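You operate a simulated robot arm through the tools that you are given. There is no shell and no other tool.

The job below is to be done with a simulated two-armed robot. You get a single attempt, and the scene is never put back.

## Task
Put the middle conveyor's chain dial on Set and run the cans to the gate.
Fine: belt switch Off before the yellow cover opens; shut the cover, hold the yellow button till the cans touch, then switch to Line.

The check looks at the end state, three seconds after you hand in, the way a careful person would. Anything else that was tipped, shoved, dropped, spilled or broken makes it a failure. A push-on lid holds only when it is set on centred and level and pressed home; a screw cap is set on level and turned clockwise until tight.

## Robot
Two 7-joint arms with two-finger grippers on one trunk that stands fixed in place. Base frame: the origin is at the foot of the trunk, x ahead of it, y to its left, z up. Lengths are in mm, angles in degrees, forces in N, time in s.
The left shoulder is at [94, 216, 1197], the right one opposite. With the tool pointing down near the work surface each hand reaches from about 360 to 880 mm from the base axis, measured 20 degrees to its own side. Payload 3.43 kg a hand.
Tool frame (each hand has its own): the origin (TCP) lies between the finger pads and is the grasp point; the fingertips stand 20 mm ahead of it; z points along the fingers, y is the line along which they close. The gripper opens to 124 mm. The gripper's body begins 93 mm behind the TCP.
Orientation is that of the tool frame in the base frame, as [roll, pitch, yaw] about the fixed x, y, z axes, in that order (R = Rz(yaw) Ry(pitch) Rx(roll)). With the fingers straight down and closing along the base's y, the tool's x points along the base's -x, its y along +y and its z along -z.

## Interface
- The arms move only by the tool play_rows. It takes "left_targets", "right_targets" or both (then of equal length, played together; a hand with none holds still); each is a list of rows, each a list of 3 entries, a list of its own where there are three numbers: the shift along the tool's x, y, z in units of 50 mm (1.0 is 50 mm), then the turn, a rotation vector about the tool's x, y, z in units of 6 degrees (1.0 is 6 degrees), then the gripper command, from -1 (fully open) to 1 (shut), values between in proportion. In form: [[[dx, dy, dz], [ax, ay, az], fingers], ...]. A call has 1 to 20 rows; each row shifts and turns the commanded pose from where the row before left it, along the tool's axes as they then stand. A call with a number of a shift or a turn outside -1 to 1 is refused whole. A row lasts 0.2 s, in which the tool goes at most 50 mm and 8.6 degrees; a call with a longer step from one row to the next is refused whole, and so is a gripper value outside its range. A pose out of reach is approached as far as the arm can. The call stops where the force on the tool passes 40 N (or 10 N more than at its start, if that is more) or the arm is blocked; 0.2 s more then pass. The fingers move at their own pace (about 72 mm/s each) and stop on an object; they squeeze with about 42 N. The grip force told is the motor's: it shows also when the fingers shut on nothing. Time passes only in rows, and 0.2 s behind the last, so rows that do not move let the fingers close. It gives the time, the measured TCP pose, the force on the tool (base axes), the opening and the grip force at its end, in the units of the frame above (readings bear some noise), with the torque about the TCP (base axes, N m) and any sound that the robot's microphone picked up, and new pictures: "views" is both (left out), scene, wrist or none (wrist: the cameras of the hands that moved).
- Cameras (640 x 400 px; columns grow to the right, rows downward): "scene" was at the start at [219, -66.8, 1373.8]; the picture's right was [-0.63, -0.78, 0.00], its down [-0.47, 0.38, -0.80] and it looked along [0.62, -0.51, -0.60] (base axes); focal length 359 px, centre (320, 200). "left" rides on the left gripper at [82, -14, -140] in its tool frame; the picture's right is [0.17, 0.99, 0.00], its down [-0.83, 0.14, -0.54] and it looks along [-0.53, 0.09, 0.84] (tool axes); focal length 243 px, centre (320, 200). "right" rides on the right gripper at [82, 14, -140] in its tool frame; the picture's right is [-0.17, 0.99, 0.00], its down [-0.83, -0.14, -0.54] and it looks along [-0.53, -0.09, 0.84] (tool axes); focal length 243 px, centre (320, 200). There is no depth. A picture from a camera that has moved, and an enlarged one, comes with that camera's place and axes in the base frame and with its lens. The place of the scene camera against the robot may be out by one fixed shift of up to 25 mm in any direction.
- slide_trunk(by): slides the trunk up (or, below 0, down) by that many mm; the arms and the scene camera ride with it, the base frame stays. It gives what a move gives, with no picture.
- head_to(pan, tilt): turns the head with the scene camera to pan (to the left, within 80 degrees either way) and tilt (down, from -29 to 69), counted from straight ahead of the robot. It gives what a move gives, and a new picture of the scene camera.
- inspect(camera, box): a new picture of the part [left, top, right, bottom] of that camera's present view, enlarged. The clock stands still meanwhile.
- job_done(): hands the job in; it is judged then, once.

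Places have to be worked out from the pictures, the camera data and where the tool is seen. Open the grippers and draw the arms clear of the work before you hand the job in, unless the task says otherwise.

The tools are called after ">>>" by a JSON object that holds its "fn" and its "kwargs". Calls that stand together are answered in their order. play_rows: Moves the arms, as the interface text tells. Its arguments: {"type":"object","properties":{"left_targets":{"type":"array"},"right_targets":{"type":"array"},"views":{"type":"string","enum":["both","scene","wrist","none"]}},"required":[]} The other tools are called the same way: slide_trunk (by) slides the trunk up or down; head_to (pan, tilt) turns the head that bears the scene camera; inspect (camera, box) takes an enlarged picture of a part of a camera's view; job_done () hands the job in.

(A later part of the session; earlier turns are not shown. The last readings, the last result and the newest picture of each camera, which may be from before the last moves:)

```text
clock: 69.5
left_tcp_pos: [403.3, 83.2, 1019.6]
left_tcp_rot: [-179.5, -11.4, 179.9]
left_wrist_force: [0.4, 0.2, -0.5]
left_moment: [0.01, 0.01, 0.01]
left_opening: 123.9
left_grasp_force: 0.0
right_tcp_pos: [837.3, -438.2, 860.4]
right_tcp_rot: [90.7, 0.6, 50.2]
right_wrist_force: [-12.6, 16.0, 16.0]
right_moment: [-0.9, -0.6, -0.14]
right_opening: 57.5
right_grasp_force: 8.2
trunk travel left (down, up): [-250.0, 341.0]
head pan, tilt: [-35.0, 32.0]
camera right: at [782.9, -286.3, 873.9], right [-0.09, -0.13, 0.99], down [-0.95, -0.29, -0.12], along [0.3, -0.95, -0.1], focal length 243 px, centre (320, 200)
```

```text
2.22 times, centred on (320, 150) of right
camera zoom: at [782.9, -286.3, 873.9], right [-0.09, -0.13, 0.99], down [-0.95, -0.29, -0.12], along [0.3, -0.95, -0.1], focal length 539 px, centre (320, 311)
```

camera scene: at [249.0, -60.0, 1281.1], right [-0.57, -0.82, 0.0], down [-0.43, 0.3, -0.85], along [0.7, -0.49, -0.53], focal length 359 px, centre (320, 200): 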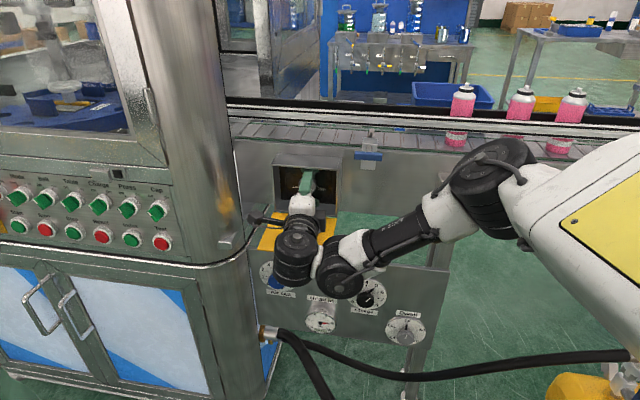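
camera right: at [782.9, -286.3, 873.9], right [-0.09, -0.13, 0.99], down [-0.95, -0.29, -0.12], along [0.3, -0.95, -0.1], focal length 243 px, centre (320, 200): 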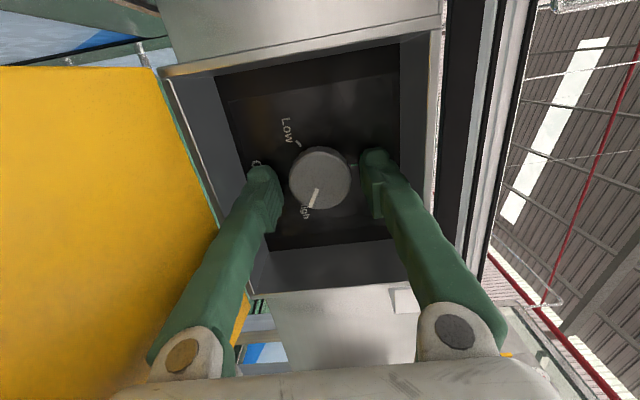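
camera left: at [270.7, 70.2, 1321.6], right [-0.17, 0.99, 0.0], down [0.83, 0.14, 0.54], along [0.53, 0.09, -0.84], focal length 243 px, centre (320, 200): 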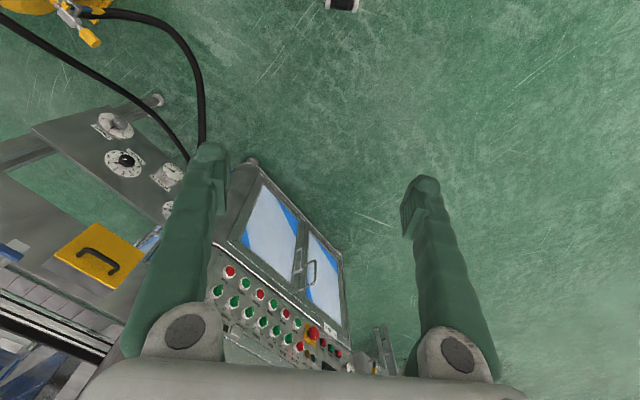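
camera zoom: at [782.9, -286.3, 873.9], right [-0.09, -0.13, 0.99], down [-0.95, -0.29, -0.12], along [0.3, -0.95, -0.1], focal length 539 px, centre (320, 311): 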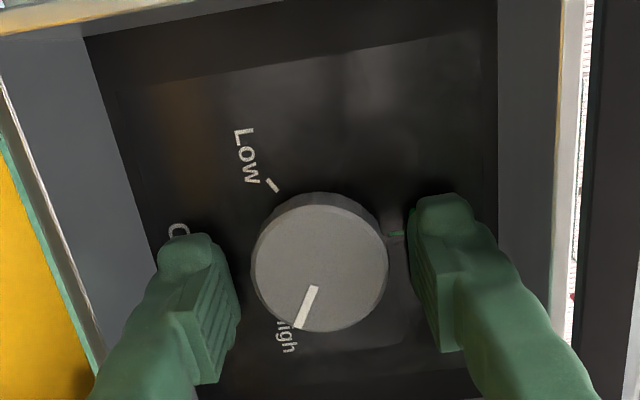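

The fingertips seem to be pressing on the dial plate itself (force toward -N, and the fingers can't slide shut). I back off 4 mm.

>>> {"fn": "play_rows", "kwargs": {"right_targets": [[[0, 0, -0.08], [0, 0, 0], 0.22], [[0, 0, 0], [0, 0, 0], 0.22]], "views": "wrist"}}

>>> {"fn": "inspect", "kwargs": {"camera": "right", "box": [200, 60, 440, 240]}}

```text
clock: 70.1
left_tcp_pos: [405.7, 81.3, 1018.3]
left_tcp_rot: [-179.6, -11.6, -180.0]
left_wrist_force: [1.0, -1.0, 0.1]
left_moment: [-0.01, -0.04, 0.01]
left_opening: 124.0
left_grasp_force: 0.1
right_tcp_pos: [835.7, -439.2, 857.4]
right_tcp_rot: [91.0, 0.7, 50.1]
right_wrist_force: [-0.8, -3.2, 2.4]
right_moment: [0.07, -0.04, -0.17]
right_opening: 49.7
right_grasp_force: 0.8
trunk travel left (down, up): [-250.0, 341.0]
head pan, tilt: [-35.0, 32.0]
camera right: at [780.8, -286.4, 870.7], right [-0.09, -0.13, 0.99], down [-0.95, -0.29, -0.12], along [0.3, -0.95, -0.1], focal length 243 px, centre (320, 200)
```

right: 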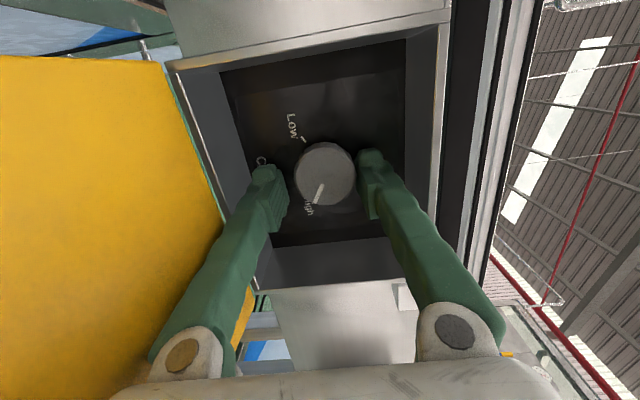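

```text
2.22 times, centred on (320, 150) of right
camera zoom: at [780.8, -286.4, 870.7], right [-0.09, -0.13, 0.99], down [-0.95, -0.29, -0.12], along [0.3, -0.95, -0.1], focal length 539 px, centre (320, 311)
```

zoom: 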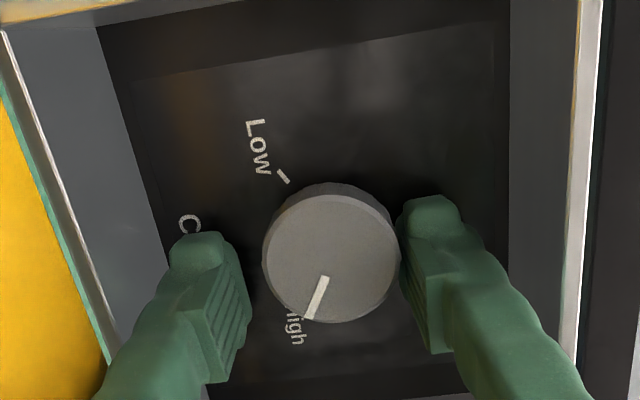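

Free again. The knob is ~7 mm to the left of and 3 mm above the grasp axis, so I recentre.

>>> {"fn": "play_rows", "kwargs": {"right_targets": [[[0.0, 0.066, 0], [0, 0, 0], 0.15], [[0.15, 0, 0], [0, 0, 0], 0.15], [[0, 0, 0], [0, 0, 0], 0.15]], "views": "wrist"}}

>>> {"fn": "inspect", "kwargs": {"camera": "right", "box": [200, 60, 440, 240]}}

```text
clock: 70.9
left_tcp_pos: [406.3, 81.1, 1018.2]
left_tcp_rot: [-179.7, -11.6, -180.0]
left_wrist_force: [-0.3, -0.2, 0.2]
left_moment: [0.03, -0.01, -0.02]
left_opening: 123.8
left_grasp_force: 0.0
right_tcp_pos: [841.6, -432.5, 860.3]
right_tcp_rot: [91.2, 0.6, 50.5]
right_wrist_force: [-0.4, 0.0, -0.9]
right_moment: [0.0, 0.03, 0.02]
right_opening: 52.7
right_grasp_force: 0.1
trunk travel left (down, up): [-250.0, 341.0]
head pan, tilt: [-35.0, 32.0]
camera right: at [785.8, -280.3, 875.2], right [-0.08, -0.13, 0.99], down [-0.95, -0.29, -0.12], along [0.31, -0.95, -0.1], focal length 243 px, centre (320, 200)
```

right: 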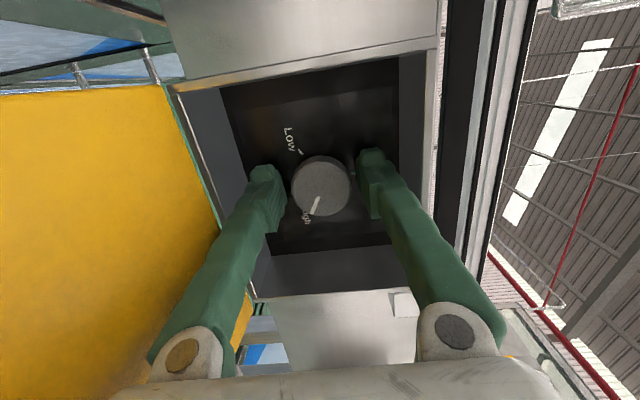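

```text
2.22 times, centred on (320, 150) of right
camera zoom: at [785.8, -280.3, 875.2], right [-0.08, -0.13, 0.99], down [-0.95, -0.29, -0.12], along [0.31, -0.95, -0.1], focal length 539 px, centre (320, 311)
```

zoom: 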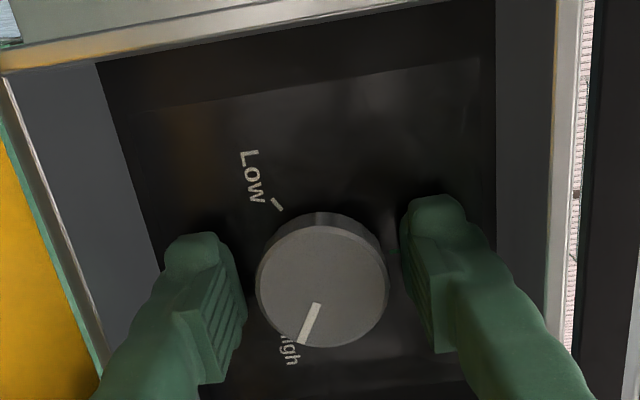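

Centred with no load. To gain turning range I first roll the open hand clockwise around the knob (18° as a trial).

>>> {"fn": "play_rows", "kwargs": {"right_targets": [[[0, 0, 0], [-0.096, 0, 0.995], 0.15], [[0, 0, 0], [-0.096, 0, 0.995], 0.15], [[0, 0, 0], [-0.096, 0, 0.995], 0.15]], "views": "none"}}

```text
clock: 71.6
left_tcp_pos: [404.4, 82.0, 1018.8]
left_tcp_rot: [-179.5, -11.5, 179.9]
left_wrist_force: [-0.2, 0.0, 1.3]
left_moment: [0.07, -0.06, 0.0]
left_opening: 124.0
left_grasp_force: 0.1
right_tcp_pos: [841.3, -434.4, 866.3]
right_tcp_rot: [90.3, -12.1, 51.6]
right_wrist_force: [-3.8, 14.9, 2.2]
right_moment: [-0.6, -0.07, -0.02]
right_opening: 52.8
right_grasp_force: 0.0
right hand out of reach, approached as far as the arm can: row 1, 2, 3
trunk travel left (down, up): [-250.0, 341.0]
head pan, tilt: [-35.0, 32.0]
stopped in row 3 (right hand): the force on the tool passed its limit at 46 N (the readings are from after the stop); the commanded pose is now the measured one
```

Clockwise roll is beyond the arm's range here. I undo it, recentring at the knob's height and backing off 2 mm.

>>> {"fn": "play_rows", "kwargs": {"right_targets": [[[0, -0.055, -0.03], [0.096, 0, -0.995], 0.15], [[0, -0.055, -0.02], [0.096, 0, -0.995], 0.15], [[0, 0, 0], [0, 0, 0], 0.15]], "views": "wrist"}}

>>> {"fn": "inspect", "kwargs": {"camera": "right", "box": [200, 60, 440, 240]}}

```text
clock: 72.4
left_tcp_pos: [405.0, 80.1, 1019.3]
left_tcp_rot: [-179.6, -11.6, 180.0]
left_wrist_force: [-1.0, -0.4, -0.8]
left_moment: [-0.01, 0.05, 0.02]
left_opening: 124.1
left_grasp_force: 0.1
right_tcp_pos: [840.6, -435.7, 859.3]
right_tcp_rot: [91.6, 0.1, 51.5]
right_wrist_force: [-9.6, 0.9, 3.6]
right_moment: [-0.13, -0.36, -0.21]
right_opening: 54.4
right_grasp_force: 2.4
trunk travel left (down, up): [-250.0, 341.0]
head pan, tilt: [-35.0, 32.0]
camera right: at [781.7, -284.4, 874.9], right [-0.08, -0.15, 0.99], down [-0.94, -0.31, -0.12], along [0.33, -0.94, -0.11], focal length 243 px, centre (320, 200)
```

right: 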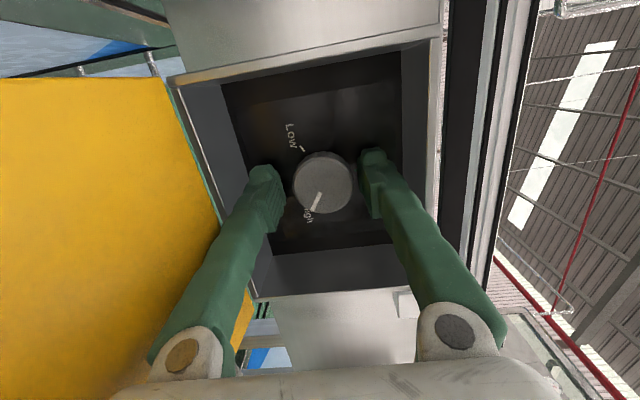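

```text
2.22 times, centred on (320, 150) of right
camera zoom: at [781.7, -284.4, 874.9], right [-0.08, -0.15, 0.99], down [-0.94, -0.31, -0.12], along [0.33, -0.94, -0.11], focal length 539 px, centre (320, 311)
```

zoom: 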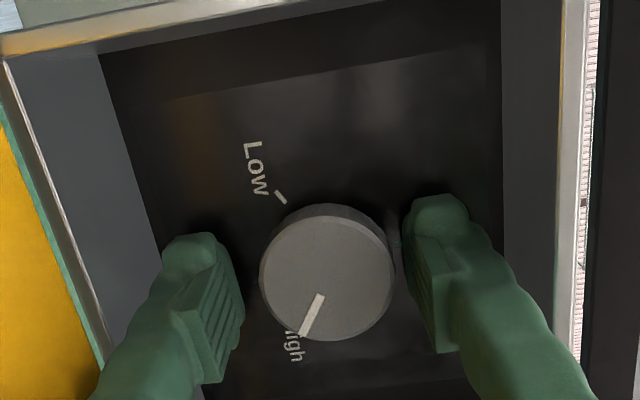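

Pointer hasn't moved; I trim the position slightly (2 mm back, 2 mm left, 2 mm up), then close on the knob.

>>> {"fn": "play_rows", "kwargs": {"right_targets": [[[0.04, 0.035, -0.05], [0, 0, 0], 0.15], [[0, 0, 0], [0, 0, 0], 1.0], [[0, 0, 0], [0, 0, 0], 1.0], [[0, 0, 0], [0, 0, 0], 1.0]], "views": "wrist"}}

>>> {"fn": "inspect", "kwargs": {"camera": "right", "box": [200, 60, 440, 240]}}

```text
clock: 73.4
left_tcp_pos: [405.7, 81.7, 1017.6]
left_tcp_rot: [-179.6, -11.6, 180.0]
left_wrist_force: [0.1, 0.1, -0.7]
left_moment: [0.0, 0.02, -0.03]
left_opening: 124.0
left_grasp_force: 0.0
right_tcp_pos: [839.9, -433.2, 862.3]
right_tcp_rot: [91.4, -0.2, 51.5]
right_wrist_force: [13.2, -5.2, 11.3]
right_moment: [-0.11, -0.2, 0.23]
right_opening: 38.5
right_grasp_force: 45.1
trunk travel left (down, up): [-250.0, 341.0]
head pan, tilt: [-35.0, 32.0]
camera right: at [782.2, -281.3, 878.0], right [-0.09, -0.15, 0.99], down [-0.94, -0.31, -0.13], along [0.33, -0.94, -0.11], focal length 243 px, centre (320, 200)
```

right: 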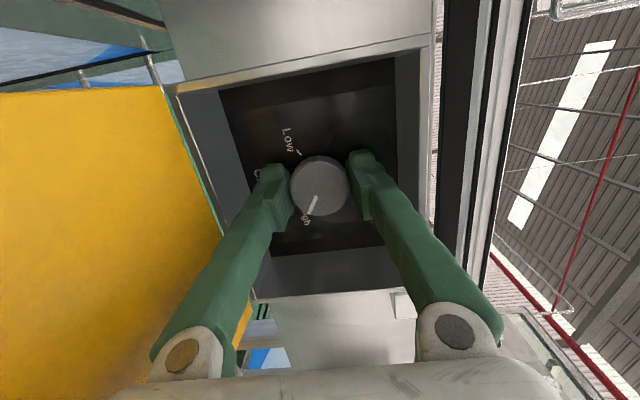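

```text
2.22 times, centred on (320, 150) of right
camera zoom: at [782.2, -281.3, 878.0], right [-0.09, -0.15, 0.99], down [-0.94, -0.31, -0.13], along [0.33, -0.94, -0.11], focal length 539 px, centre (320, 311)
```

zoom: 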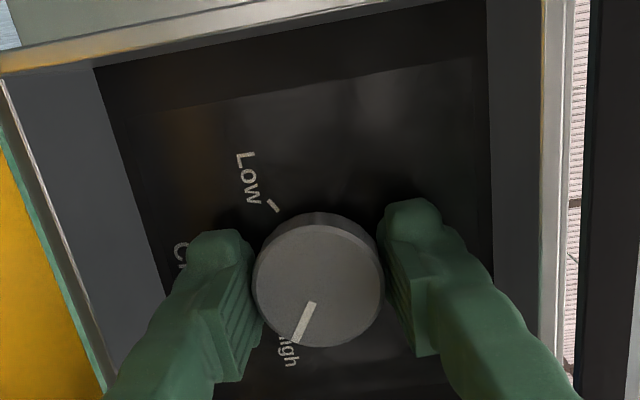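

Knob gripped (38.5 mm, 45 N). Now I turn it counter-clockwise, 30° first.

>>> {"fn": "play_rows", "kwargs": {"right_targets": [[[0, 0, 0], [0.11, 0, -0.99], 1.0], [[0, 0, 0], [0.11, 0, -0.99], 1.0], [[0, 0, 0], [0.11, 0, -0.99], 1.0], [[0, 0, 0], [0.11, 0, -0.99], 1.0], [[0, 0, 0], [0.11, 0, -0.99], 1.0]], "views": "both"}}

>>> {"fn": "inspect", "kwargs": {"camera": "right", "box": [200, 60, 440, 240]}}

```text
clock: 74.6
left_tcp_pos: [406.1, 81.2, 1018.5]
left_tcp_rot: [-179.6, -11.6, 180.0]
left_wrist_force: [-0.8, -0.4, 0.0]
left_moment: [-0.03, 0.0, 0.0]
left_opening: 124.2
left_grasp_force: 0.1
right_tcp_pos: [840.9, -432.4, 863.2]
right_tcp_rot: [95.4, 29.6, 53.3]
right_wrist_force: [17.9, -6.9, 20.9]
right_moment: [-0.22, -0.32, -0.4]
right_opening: 38.4
right_grasp_force: 44.9
trunk travel left (down, up): [-250.0, 341.0]
head pan, tilt: [-35.0, 32.0]
camera scene: at [251.5, -62.8, 1280.4], right [-0.57, -0.82, 0.0], down [-0.43, 0.3, -0.85], along [0.69, -0.49, -0.53], focal length 359 px, centre (320, 200)
camera right: at [780.2, -281.8, 843.8], right [0.28, 0.22, 0.94], down [-0.9, -0.29, 0.33], along [0.34, -0.93, 0.12], focal length 243 px, centre (320, 200)
```

scene: 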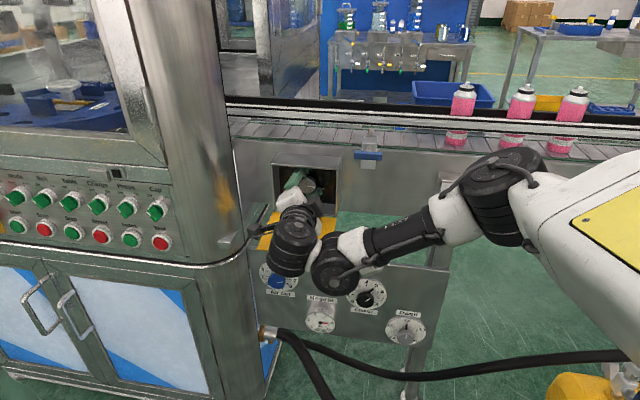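
right: 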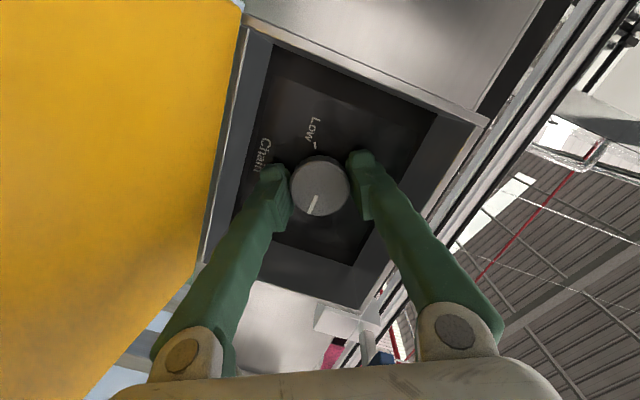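

```text
2.22 times, centred on (320, 150) of right
camera zoom: at [780.2, -281.8, 843.8], right [0.28, 0.22, 0.94], down [-0.9, -0.29, 0.33], along [0.34, -0.93, 0.12], focal length 539 px, centre (320, 311)
```

zoom: 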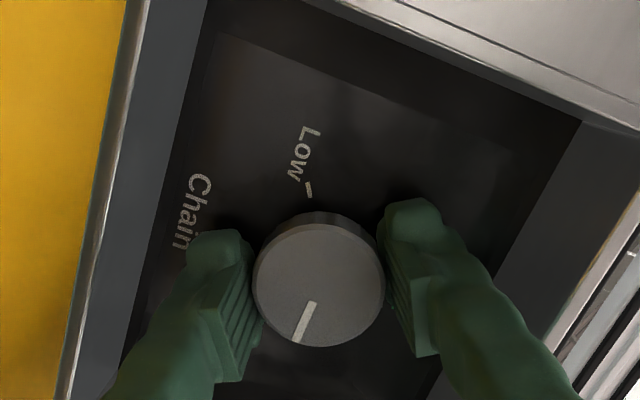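

The knob turned 30° with the hand. I continue another 30°.

>>> {"fn": "play_rows", "kwargs": {"right_targets": [[[0, 0, 0], [0.11, 0, -0.99], 1.0], [[0, 0, 0], [0.11, 0, -0.99], 1.0], [[0, 0, 0], [0.11, 0, -0.99], 1.0], [[0, 0, 0], [0.11, 0, -0.99], 1.0], [[0, 0, 0], [0.11, 0, -0.99], 1.0]], "views": "both"}}

>>> {"fn": "inspect", "kwargs": {"camera": "scene", "box": [230, 140, 370, 270]}}

```text
clock: 75.8
left_tcp_pos: [406.5, 80.9, 1018.9]
left_tcp_rot: [-179.6, -11.6, -180.0]
left_wrist_force: [0.1, 0.7, -0.5]
left_moment: [-0.02, 0.01, 0.01]
left_opening: 123.8
left_grasp_force: 0.0
right_tcp_pos: [840.4, -431.2, 863.3]
right_tcp_rot: [103.5, 58.9, 60.0]
right_wrist_force: [25.0, -7.1, 22.1]
right_moment: [-0.24, -0.35, -0.05]
right_opening: 38.1
right_grasp_force: 45.0
trunk travel left (down, up): [-250.0, 341.0]
head pan, tilt: [-35.0, 32.0]
camera scene: at [252.0, -62.7, 1280.3], right [-0.57, -0.82, 0.0], down [-0.43, 0.3, -0.85], along [0.69, -0.49, -0.53], focal length 359 px, centre (320, 200)
camera right: at [766.3, -294.3, 815.1], right [0.57, 0.52, 0.64], down [-0.7, -0.1, 0.71], along [0.43, -0.85, 0.31], focal length 243 px, centre (320, 200)
```

scene: 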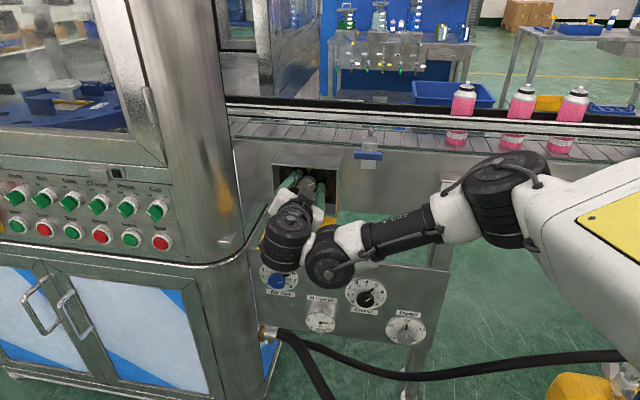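
right: 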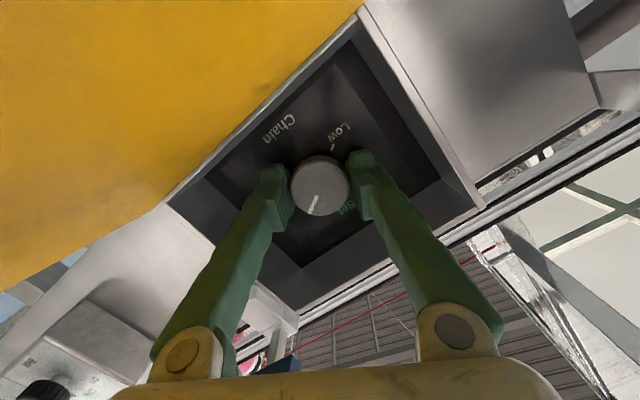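

```text
3.08 times, centred on (300, 205) of scene
camera zoom: at [252.0, -62.7, 1280.3], right [-0.57, -0.82, 0.0], down [-0.43, 0.3, -0.85], along [0.69, -0.49, -0.53], focal length 1104 px, centre (382, 185)
```

zoom: 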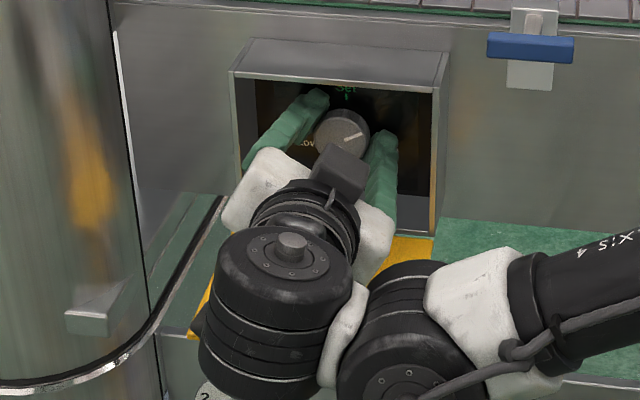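

60° done; the pointer now points right and slightly up. I continue 30° more, watching the camera's clearance to the open cover through the force.

>>> {"fn": "play_rows", "kwargs": {"right_targets": [[[0, 0, 0], [0.11, 0, -0.99], 1.0], [[0, 0, 0], [0.11, 0, -0.99], 1.0], [[0, 0, 0], [0.11, 0, -0.99], 1.0], [[0, 0, 0], [0.11, 0, -0.99], 1.0], [[0, 0, 0], [0.11, 0, -0.99], 1.0]], "views": "both"}}

>>> {"fn": "inspect", "kwargs": {"camera": "scene", "box": [230, 140, 370, 270]}}

```text
clock: 77.0
left_tcp_pos: [402.5, 81.3, 1018.9]
left_tcp_rot: [-179.6, -11.4, 179.9]
left_wrist_force: [-0.3, -0.4, 0.0]
left_moment: [-0.04, -0.01, 0.02]
left_opening: 124.1
left_grasp_force: 0.1
right_tcp_pos: [838.6, -428.3, 869.6]
right_tcp_rot: [161.5, 81.8, 116.7]
right_wrist_force: [-18.3, 6.7, 14.9]
right_moment: [1.37, 1.5, 0.31]
right_opening: 38.1
right_grasp_force: 44.8
trunk travel left (down, up): [-250.0, 341.0]
head pan, tilt: [-35.0, 32.0]
stopped in row 5 (right hand): the force on the tool passed its limit at 45 N (the readings are from after the stop); the commanded pose is now the measured one
camera scene: at [248.1, -62.6, 1280.8], right [-0.57, -0.82, 0.0], down [-0.43, 0.3, -0.85], along [0.7, -0.49, -0.53], focal length 359 px, centre (320, 200)
camera right: at [743.7, -310.5, 806.0], right [0.71, 0.68, 0.21], down [-0.43, 0.17, 0.89], along [0.57, -0.72, 0.41], focal length 243 px, centre (320, 200)
```

scene: 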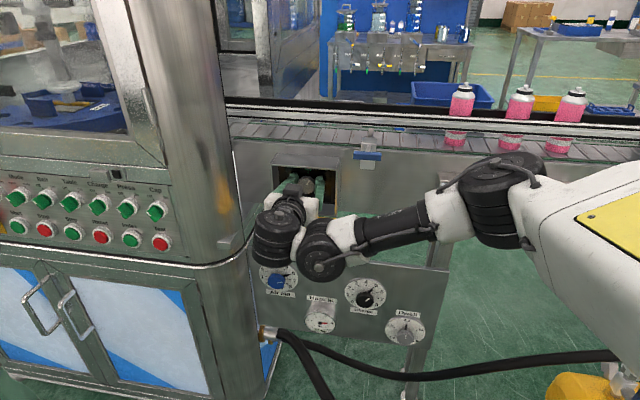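
right: 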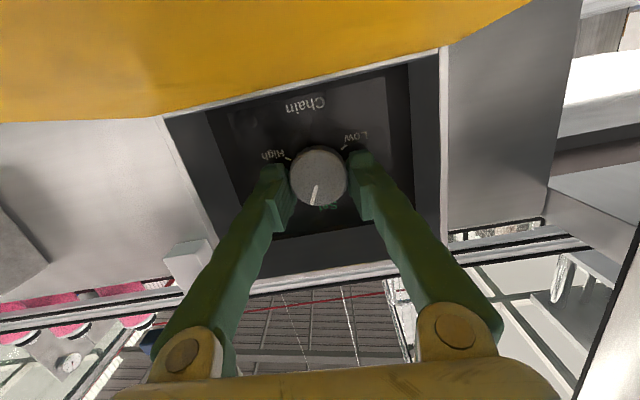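

```text
3.08 times, centred on (300, 205) of scene
camera zoom: at [248.1, -62.6, 1280.8], right [-0.57, -0.82, 0.0], down [-0.43, 0.3, -0.85], along [0.7, -0.49, -0.53], focal length 1104 px, centre (382, 185)
```

zoom: 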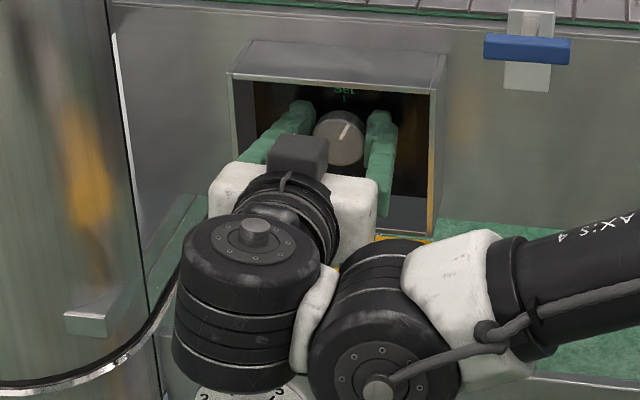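

Only about 26° remain, but the wrist camera met the open cover. I release the knob, roll the hand back clockwise while lowering slightly, and will re-grip.

>>> {"fn": "play_rows", "kwargs": {"right_targets": [[[0, 0, 0], [0, 0, 0], 0.15], [[0, 0, 0], [0, 0, 0], 0.15], [[0.03, 0, 0], [-0.13, 0, 0.957], 0.15], [[0.04, -0.01, 0], [-0.13, 0, 0.957], 0.15], [[0.04, -0.01, 0], [-0.13, 0, 0.957], 0.15]], "views": "both"}}

>>> {"fn": "inspect", "kwargs": {"camera": "right", "box": [200, 60, 440, 240]}}

>>> {"fn": "inspect", "kwargs": {"camera": "scene", "box": [230, 140, 370, 270]}}

```text
clock: 78.2
left_tcp_pos: [402.8, 81.3, 1019.2]
left_tcp_rot: [-179.6, -11.5, -180.0]
left_wrist_force: [0.1, -0.3, -0.3]
left_moment: [0.02, 0.03, 0.02]
left_opening: 124.0
left_grasp_force: 0.0
right_tcp_pos: [839.5, -429.5, 862.1]
right_tcp_rot: [110.3, 68.7, 66.6]
right_wrist_force: [-14.3, -5.7, 22.5]
right_moment: [2.46, 2.81, 2.23]
right_opening: 53.0
right_grasp_force: 0.1
trunk travel left (down, up): [-250.0, 341.0]
head pan, tilt: [-35.0, 32.0]
camera scene: at [248.2, -62.9, 1281.0], right [-0.57, -0.82, 0.0], down [-0.43, 0.3, -0.85], along [0.7, -0.49, -0.53], focal length 359 px, centre (320, 200)
camera right: at [755.7, -298.9, 807.2], right [0.63, 0.6, 0.49], down [-0.61, -0.01, 0.79], along [0.48, -0.8, 0.36], focal length 243 px, centre (320, 200)
```

scene: 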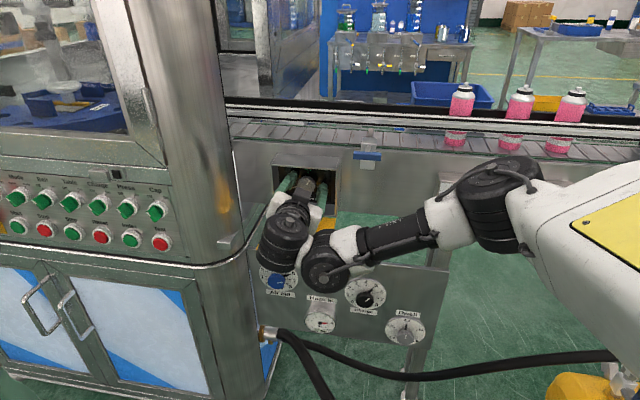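
right: 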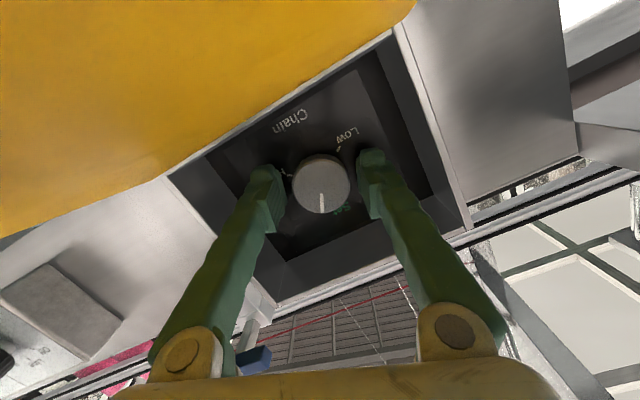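

```text
2.22 times, centred on (320, 150) of right
camera zoom: at [755.7, -298.9, 807.2], right [0.63, 0.6, 0.49], down [-0.61, -0.01, 0.79], along [0.48, -0.8, 0.36], focal length 539 px, centre (320, 311)
```

zoom: 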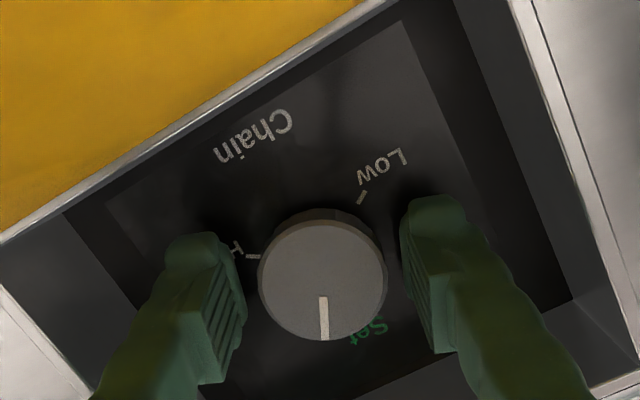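

```text
3.08 times, centred on (300, 205) of scene
camera zoom: at [248.2, -62.9, 1281.0], right [-0.57, -0.82, 0.0], down [-0.43, 0.3, -0.85], along [0.7, -0.49, -0.53], focal length 1104 px, centre (382, 185)
```

zoom: 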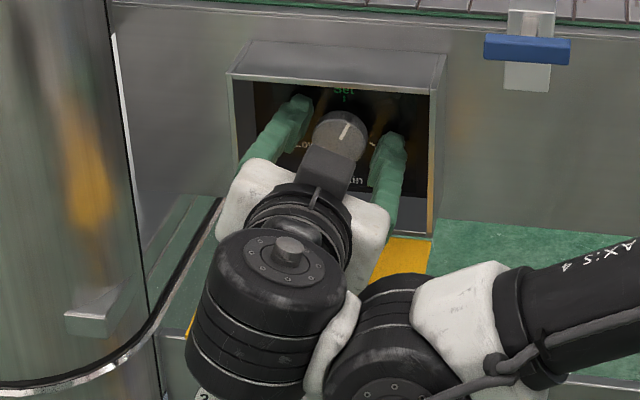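

Pointer held its place (~26° right of Set). I roll back another 28° clockwise to clear the cover fully before re-gripping.

>>> {"fn": "play_rows", "kwargs": {"right_targets": [[[0, 0, 0], [-0.125, 0, 0.925], 0.15], [[0, 0, 0], [-0.125, 0, 0.925], 0.15], [[0, 0, 0], [-0.125, 0, 0.925], 0.15], [[0, 0, 0], [-0.125, 0, 0.925], 0.15], [[0, 0, 0], [-0.125, 0, 0.925], 0.15], [[0, 0, 0], [0, 0, 0], 0.15]], "views": "both"}}

>>> {"fn": "inspect", "kwargs": {"camera": "right", "box": [200, 60, 440, 240]}}

```text
clock: 79.6
left_tcp_pos: [406.2, 80.6, 1019.7]
left_tcp_rot: [-179.6, -11.7, -180.0]
left_wrist_force: [0.4, 0.1, -0.2]
left_moment: [-0.01, 0.0, 0.0]
left_opening: 123.9
left_grasp_force: 0.1
right_tcp_pos: [839.7, -429.6, 859.9]
right_tcp_rot: [97.2, 41.6, 55.7]
right_wrist_force: [-0.1, -0.2, -0.1]
right_moment: [0.0, 0.0, -0.02]
right_opening: 52.7
right_grasp_force: 0.0
trunk travel left (down, up): [-250.0, 341.0]
head pan, tilt: [-35.0, 32.0]
camera scene: at [252.0, -63.3, 1280.2], right [-0.57, -0.82, 0.0], down [-0.43, 0.3, -0.85], along [0.69, -0.49, -0.53], focal length 359 px, centre (320, 200)
camera right: at [772.9, -283.6, 826.5], right [0.4, 0.36, 0.84], down [-0.83, -0.24, 0.5], along [0.38, -0.9, 0.21], focal length 243 px, centre (320, 200)
```

scene: 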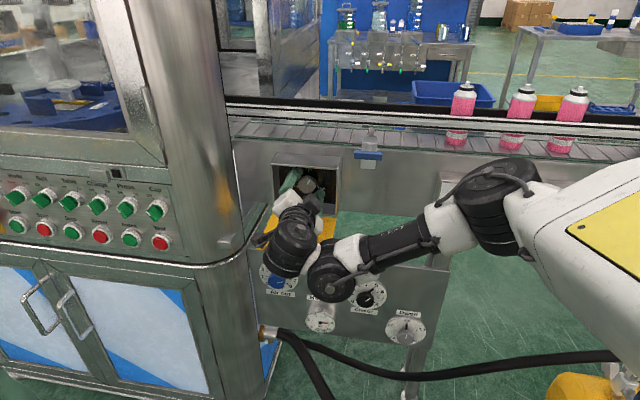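
right: 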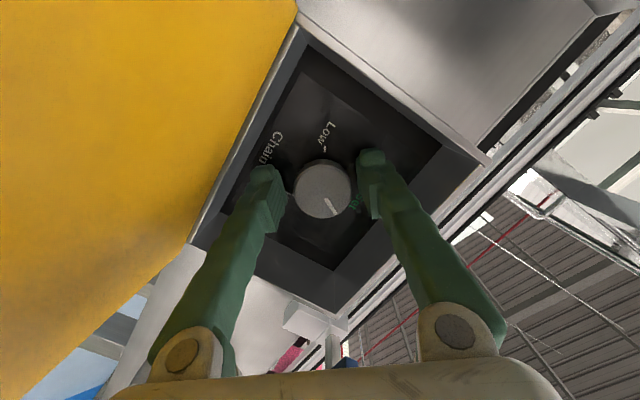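

```text
2.22 times, centred on (320, 150) of right
camera zoom: at [772.9, -283.6, 826.5], right [0.4, 0.36, 0.84], down [-0.83, -0.24, 0.5], along [0.38, -0.9, 0.21], focal length 539 px, centre (320, 311)
```

zoom: 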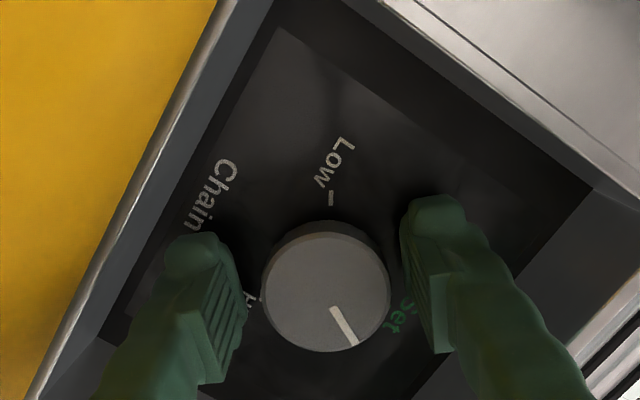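

No load, knob centred; 26° to go. I close on the knob and turn it counter-clockwise by 26°.

>>> {"fn": "play_rows", "kwargs": {"right_targets": [[[0.02, 0, 0], [0, 0, 0], 1.0], [[0, 0, 0], [0, 0, 0], 1.0], [[0, 0, 0], [0, 0, 0], 1.0], [[0, 0, 0], [0.108, 0, -0.86], 1.0], [[0, 0, 0], [0.108, 0, -0.86], 1.0], [[0, 0, 0], [0.108, 0, -0.86], 1.0], [[0, 0, 0], [0.108, 0, -0.86], 1.0], [[0, 0, 0], [0.108, 0, -0.86], 1.0]], "views": "both"}}

>>> {"fn": "inspect", "kwargs": {"camera": "right", "box": [200, 60, 440, 240]}}

>>> {"fn": "inspect", "kwargs": {"camera": "scene", "box": [270, 150, 350, 210]}}

```text
clock: 81.4
left_tcp_pos: [404.7, 81.7, 1018.4]
left_tcp_rot: [-179.5, -11.6, 180.0]
left_wrist_force: [-0.1, -0.2, 0.5]
left_moment: [-0.01, 0.01, -0.01]
left_opening: 124.1
left_grasp_force: 0.0
right_tcp_pos: [839.3, -428.7, 860.5]
right_tcp_rot: [108.4, 66.2, 65.2]
right_wrist_force: [3.4, 6.3, 11.9]
right_moment: [9.63, 3.94, -3.89]
right_opening: 38.3
right_grasp_force: 44.9
trunk travel left (down, up): [-250.0, 341.0]
head pan, tilt: [-35.0, 32.0]
camera scene: at [251.2, -63.3, 1280.4], right [-0.57, -0.82, 0.0], down [-0.43, 0.3, -0.85], along [0.69, -0.49, -0.53], focal length 359 px, centre (320, 200)
camera right: at [759.6, -297.0, 807.5], right [0.62, 0.58, 0.53], down [-0.63, -0.04, 0.78], along [0.47, -0.81, 0.35], focal length 243 px, centre (320, 200)
```

scene: 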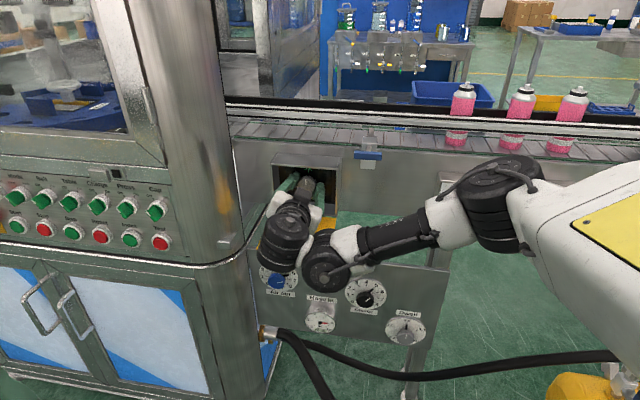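
right: 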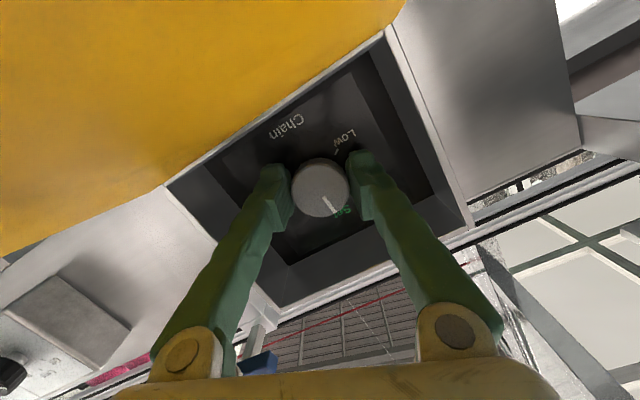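

```text
2.22 times, centred on (320, 150) of right
camera zoom: at [759.6, -297.0, 807.5], right [0.62, 0.58, 0.53], down [-0.63, -0.04, 0.78], along [0.47, -0.81, 0.35], focal length 539 px, centre (320, 311)
```

zoom: 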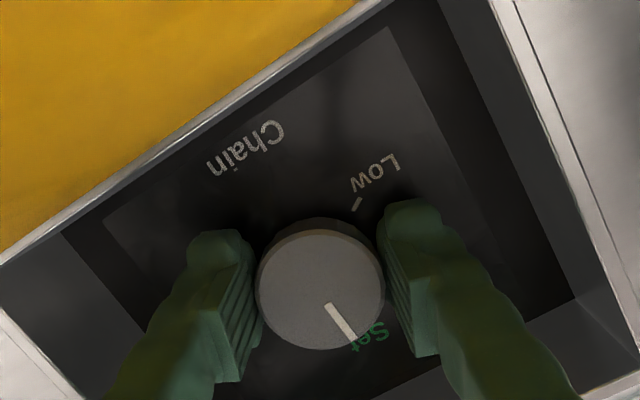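

```text
6.67 times, centred on (310, 180) of scene
camera zoom: at [251.2, -63.3, 1280.4], right [-0.57, -0.82, 0.0], down [-0.43, 0.3, -0.85], along [0.69, -0.49, -0.53], focal length 2392 px, centre (387, 333)
```

zoom: 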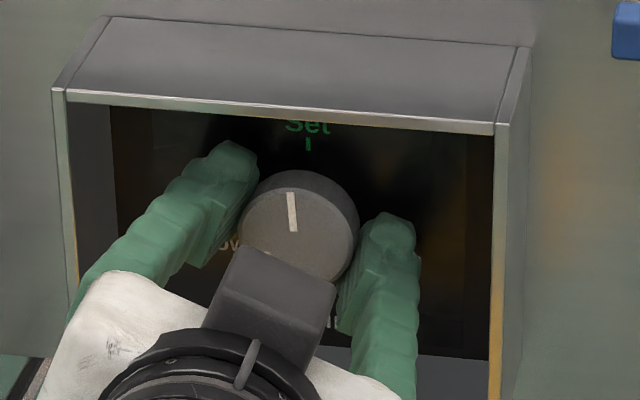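

The pointer now looks within a few degrees of Set. I release the knob, roll back clear of the cover and then take a detailed look.

>>> {"fn": "play_rows", "kwargs": {"right_targets": [[[0, 0, 0], [0, 0, 0], 0.15], [[0, 0, 0], [0, 0, 0], 0.15], [[0, 0, 0], [-0.125, 0, 0.925], 0.15], [[0, 0, 0], [-0.125, 0, 0.925], 0.15], [[0, 0, 0], [-0.125, 0, 0.925], 0.15], [[0, 0, 0], [-0.125, 0, 0.925], 0.15], [[0, 0, 0], [0, 0, 0], 0.15]], "views": "wrist"}}

>>> {"fn": "inspect", "kwargs": {"camera": "right", "box": [260, 120, 400, 225]}}

>>> {"fn": "inspect", "kwargs": {"camera": "scene", "box": [280, 155, 340, 200]}}

```text
clock: 83.0
left_tcp_pos: [405.4, 81.4, 1019.1]
left_tcp_rot: [-179.6, -11.6, 179.9]
left_wrist_force: [-0.3, -0.4, 0.4]
left_moment: [-0.01, -0.02, 0.0]
left_opening: 124.1
left_grasp_force: 0.1
right_tcp_pos: [840.4, -430.5, 859.7]
right_tcp_rot: [98.0, 45.2, 56.3]
right_wrist_force: [-0.5, 0.1, -0.4]
right_moment: [-0.01, 0.0, 0.03]
right_opening: 52.7
right_grasp_force: 0.0
trunk travel left (down, up): [-250.0, 341.0]
head pan, tilt: [-35.0, 32.0]
camera right: at [770.9, -285.4, 823.0], right [0.43, 0.4, 0.81], down [-0.81, -0.22, 0.55], along [0.4, -0.89, 0.23], focal length 243 px, centre (320, 200)
```

right: 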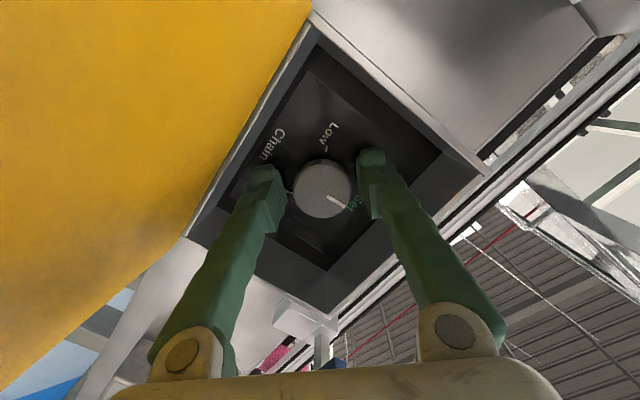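

```text
3.81 times, centred on (330, 172) of right
camera zoom: at [770.9, -285.4, 823.0], right [0.43, 0.4, 0.81], down [-0.81, -0.22, 0.55], along [0.4, -0.89, 0.23], focal length 924 px, centre (282, 305)
```

zoom: 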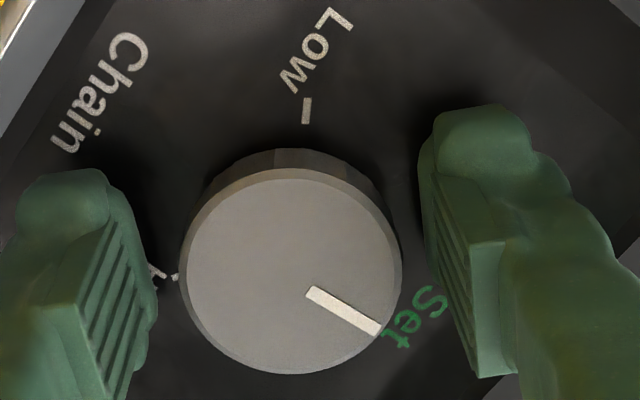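

```text
8.89 times, centred on (310, 178) of scene
camera zoom: at [251.6, -63.3, 1280.3], right [-0.57, -0.82, 0.0], down [-0.43, 0.3, -0.85], along [0.69, -0.49, -0.53], focal length 3189 px, centre (409, 400)
```

zoom: 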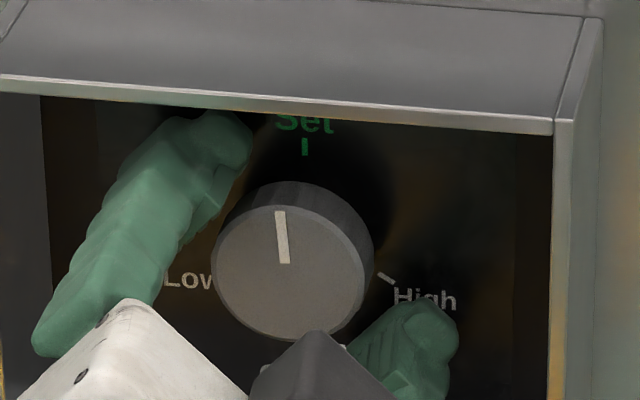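

Both views say the pointer is about 5° past Set (counter-clockwise). I re-grip and turn it back clockwise by 5°.

>>> {"fn": "play_rows", "kwargs": {"right_targets": [[[0, 0, 0], [0, 0, 0], 1.0], [[0, 0, 0], [0, 0, 0], 1.0], [[0, 0, 0], [0, 0, 0], 1.0], [[0, 0, 0], [-0.06, 0, 0.42], 1.0], [[0, 0, 0], [-0.06, 0, 0.42], 1.0], [[0, 0, 0], [0, 0, 0], 1.0]], "views": "none"}}

>>> {"fn": "inspect", "kwargs": {"camera": "right", "box": [260, 120, 400, 225]}}

>>> {"fn": "inspect", "kwargs": {"camera": "scene", "box": [280, 155, 340, 200]}}

```text
clock: 84.4
left_tcp_pos: [406.1, 82.3, 1018.3]
left_tcp_rot: [-179.6, -11.7, -179.9]
left_wrist_force: [-0.5, -0.4, 0.2]
left_moment: [0.01, 0.02, -0.01]
left_opening: 124.2
left_grasp_force: 0.1
right_tcp_pos: [841.2, -429.0, 862.2]
right_tcp_rot: [96.6, 40.2, 55.4]
right_wrist_force: [12.5, 2.6, 9.1]
right_moment: [-0.01, -0.07, 0.24]
right_opening: 38.3
right_grasp_force: 44.5
trunk travel left (down, up): [-250.0, 341.0]
head pan, tilt: [-35.0, 32.0]
```

```text
3.81 times, centred on (330, 172) of right
camera zoom: at [773.8, -282.9, 828.3], right [0.38, 0.35, 0.85], down [-0.84, -0.25, 0.48], along [0.38, -0.9, 0.2], focal length 924 px, centre (282, 305)
```

zoom: 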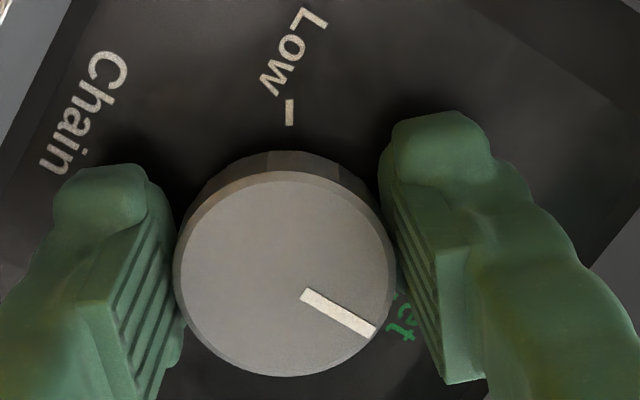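

```text
8.89 times, centred on (310, 178) of scene
camera zoom: at [252.2, -62.6, 1280.2], right [-0.57, -0.82, 0.0], down [-0.43, 0.3, -0.85], along [0.69, -0.49, -0.53], focal length 3189 px, centre (409, 400)
```

zoom: 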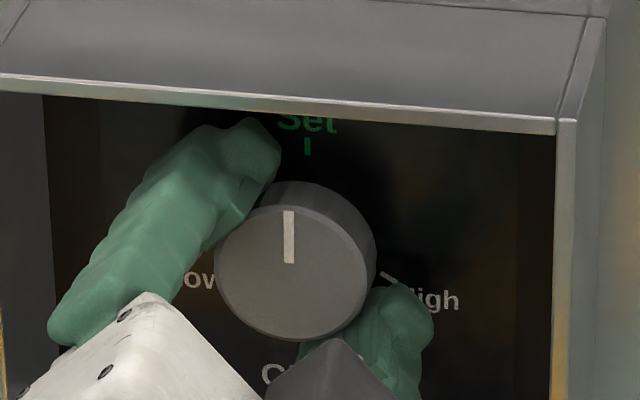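

The pointer now lines up with the Set tick (within ~1°). I open the fingers and back out of the box, swinging the hand slightly to the right as it leaves.

>>> {"fn": "play_rows", "kwargs": {"right_targets": [[[0, 0, 0], [0, 0, 0], 0.15], [[0, 0, 0], [0, 0, 0], 0.15], [[0, 0, -0.14], [-0.32, 0.38, -0.044], 0.15], [[0, 0, -0.16], [-0.32, 0.38, -0.044], 0.15], [[0, 0, -0.16], [-0.32, 0.38, -0.044], 0.15], [[0, 0, -0.16], [-0.32, 0.38, -0.044], 0.15], [[0, 0, -0.16], [-0.32, 0.38, -0.044], 0.15]], "views": "both"}}

>>> {"fn": "inspect", "kwargs": {"camera": "scene", "box": [270, 145, 350, 205]}}

```text
clock: 86.0
left_tcp_pos: [405.0, 80.9, 1019.8]
left_tcp_rot: [-179.6, -11.6, -180.0]
left_wrist_force: [-0.6, 0.6, -0.8]
left_moment: [0.03, -0.05, 0.01]
left_opening: 123.7
left_grasp_force: 0.1
right_tcp_pos: [809.1, -406.9, 862.7]
right_tcp_rot: [96.9, 40.3, 70.6]
right_wrist_force: [0.0, -0.4, -0.6]
right_moment: [-0.02, -0.01, 0.05]
right_opening: 52.5
right_grasp_force: 0.1
trunk travel left (down, up): [-250.0, 341.0]
head pan, tilt: [-35.0, 32.0]
camera scene: at [251.6, -63.5, 1280.3], right [-0.57, -0.82, 0.0], down [-0.43, 0.3, -0.85], along [0.69, -0.49, -0.53], focal length 359 px, centre (320, 200)
camera right: at [705.5, -284.3, 831.5], right [0.28, 0.44, 0.85], down [-0.75, -0.46, 0.48], along [0.6, -0.77, 0.2], focal length 243 px, centre (320, 200)
```

scene: 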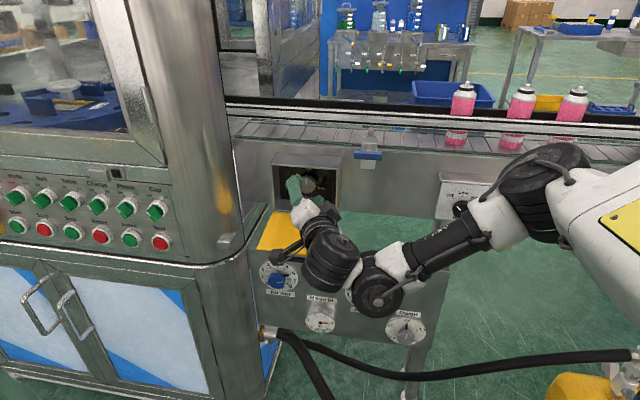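
right: 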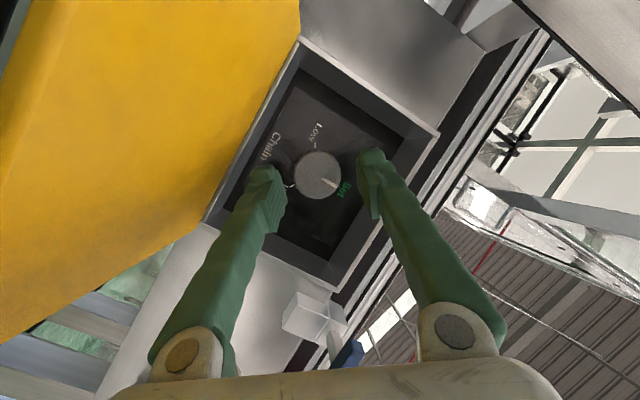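

```text
6.67 times, centred on (310, 175) of scene
camera zoom: at [251.6, -63.5, 1280.3], right [-0.57, -0.82, 0.0], down [-0.43, 0.3, -0.85], along [0.69, -0.49, -0.53], focal length 2392 px, centre (387, 367)
```

zoom: 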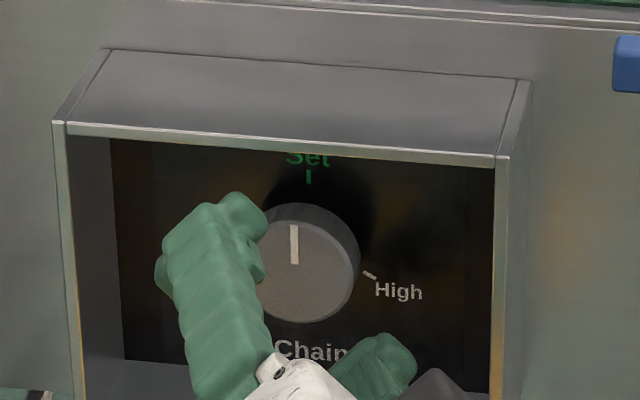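

Dial reads Set. I withdraw further and carry the closed hand to the right of the open cover, so I can come up from below it.

>>> {"fn": "play_rows", "kwargs": {"right_targets": [[[0.06, -0.025, -0.63], [0, 0, 0], 0.15], [[0.06, -0.025, -0.63], [0, 0, 0], 0.15], [[-0.456, -0.328, -0.221], [0, 0, 0], 1.0], [[-0.456, -0.328, -0.221], [0, 0, 0], 1.0], [[-0.456, -0.328, -0.221], [0, 0, 0], 1.0], [[0, 0, 0], [0, 0, 0], 1.0]], "views": "both"}}

>>> {"fn": "inspect", "kwargs": {"camera": "scene", "box": [240, 140, 360, 270]}}

```text
clock: 87.4
left_tcp_pos: [405.7, 78.9, 1017.3]
left_tcp_rot: [-179.6, -11.7, 180.0]
left_wrist_force: [1.4, 0.0, -0.1]
left_moment: [0.0, 0.03, -0.02]
left_opening: 124.0
left_grasp_force: 0.1
right_tcp_pos: [713.0, -440.6, 889.3]
right_tcp_rot: [97.8, 40.4, 70.6]
right_wrist_force: [0.3, -0.2, -0.6]
right_moment: [-0.01, 0.02, -0.03]
right_opening: 0.0
right_grasp_force: 34.9
right hand out of reach, approached as far as the arm can: row 2, 4, 5
trunk travel left (down, up): [-250.0, 341.0]
head pan, tilt: [-35.0, 32.0]
camera scene: at [252.3, -63.4, 1280.1], right [-0.57, -0.82, 0.0], down [-0.43, 0.3, -0.85], along [0.69, -0.49, -0.53], focal length 359 px, centre (320, 200)
camera right: at [611.8, -316.1, 858.2], right [0.29, 0.43, 0.85], down [-0.75, -0.45, 0.49], along [0.6, -0.78, 0.19], focal length 243 px, centre (320, 200)
```

scene: 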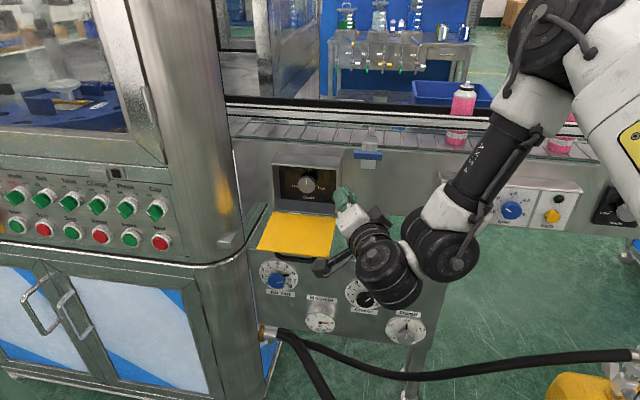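
right: 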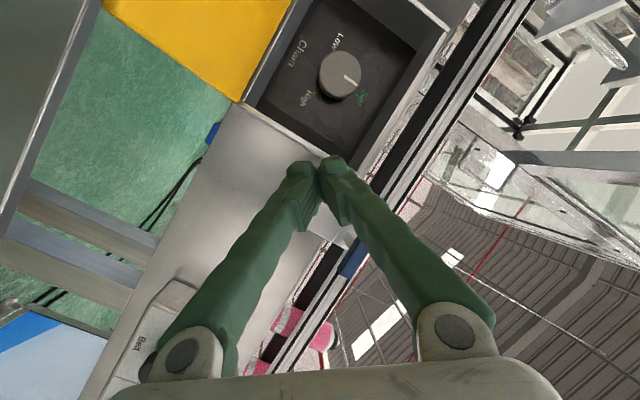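

```text
3.08 times, centred on (300, 205) of scene
camera zoom: at [252.3, -63.4, 1280.1], right [-0.57, -0.82, 0.0], down [-0.43, 0.3, -0.85], along [0.69, -0.49, -0.53], focal length 1104 px, centre (382, 185)
```

zoom: 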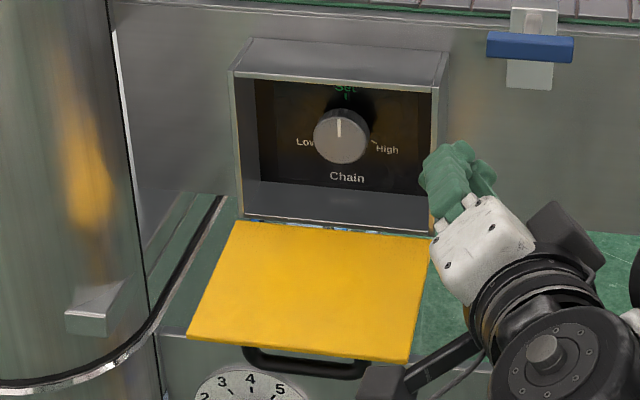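

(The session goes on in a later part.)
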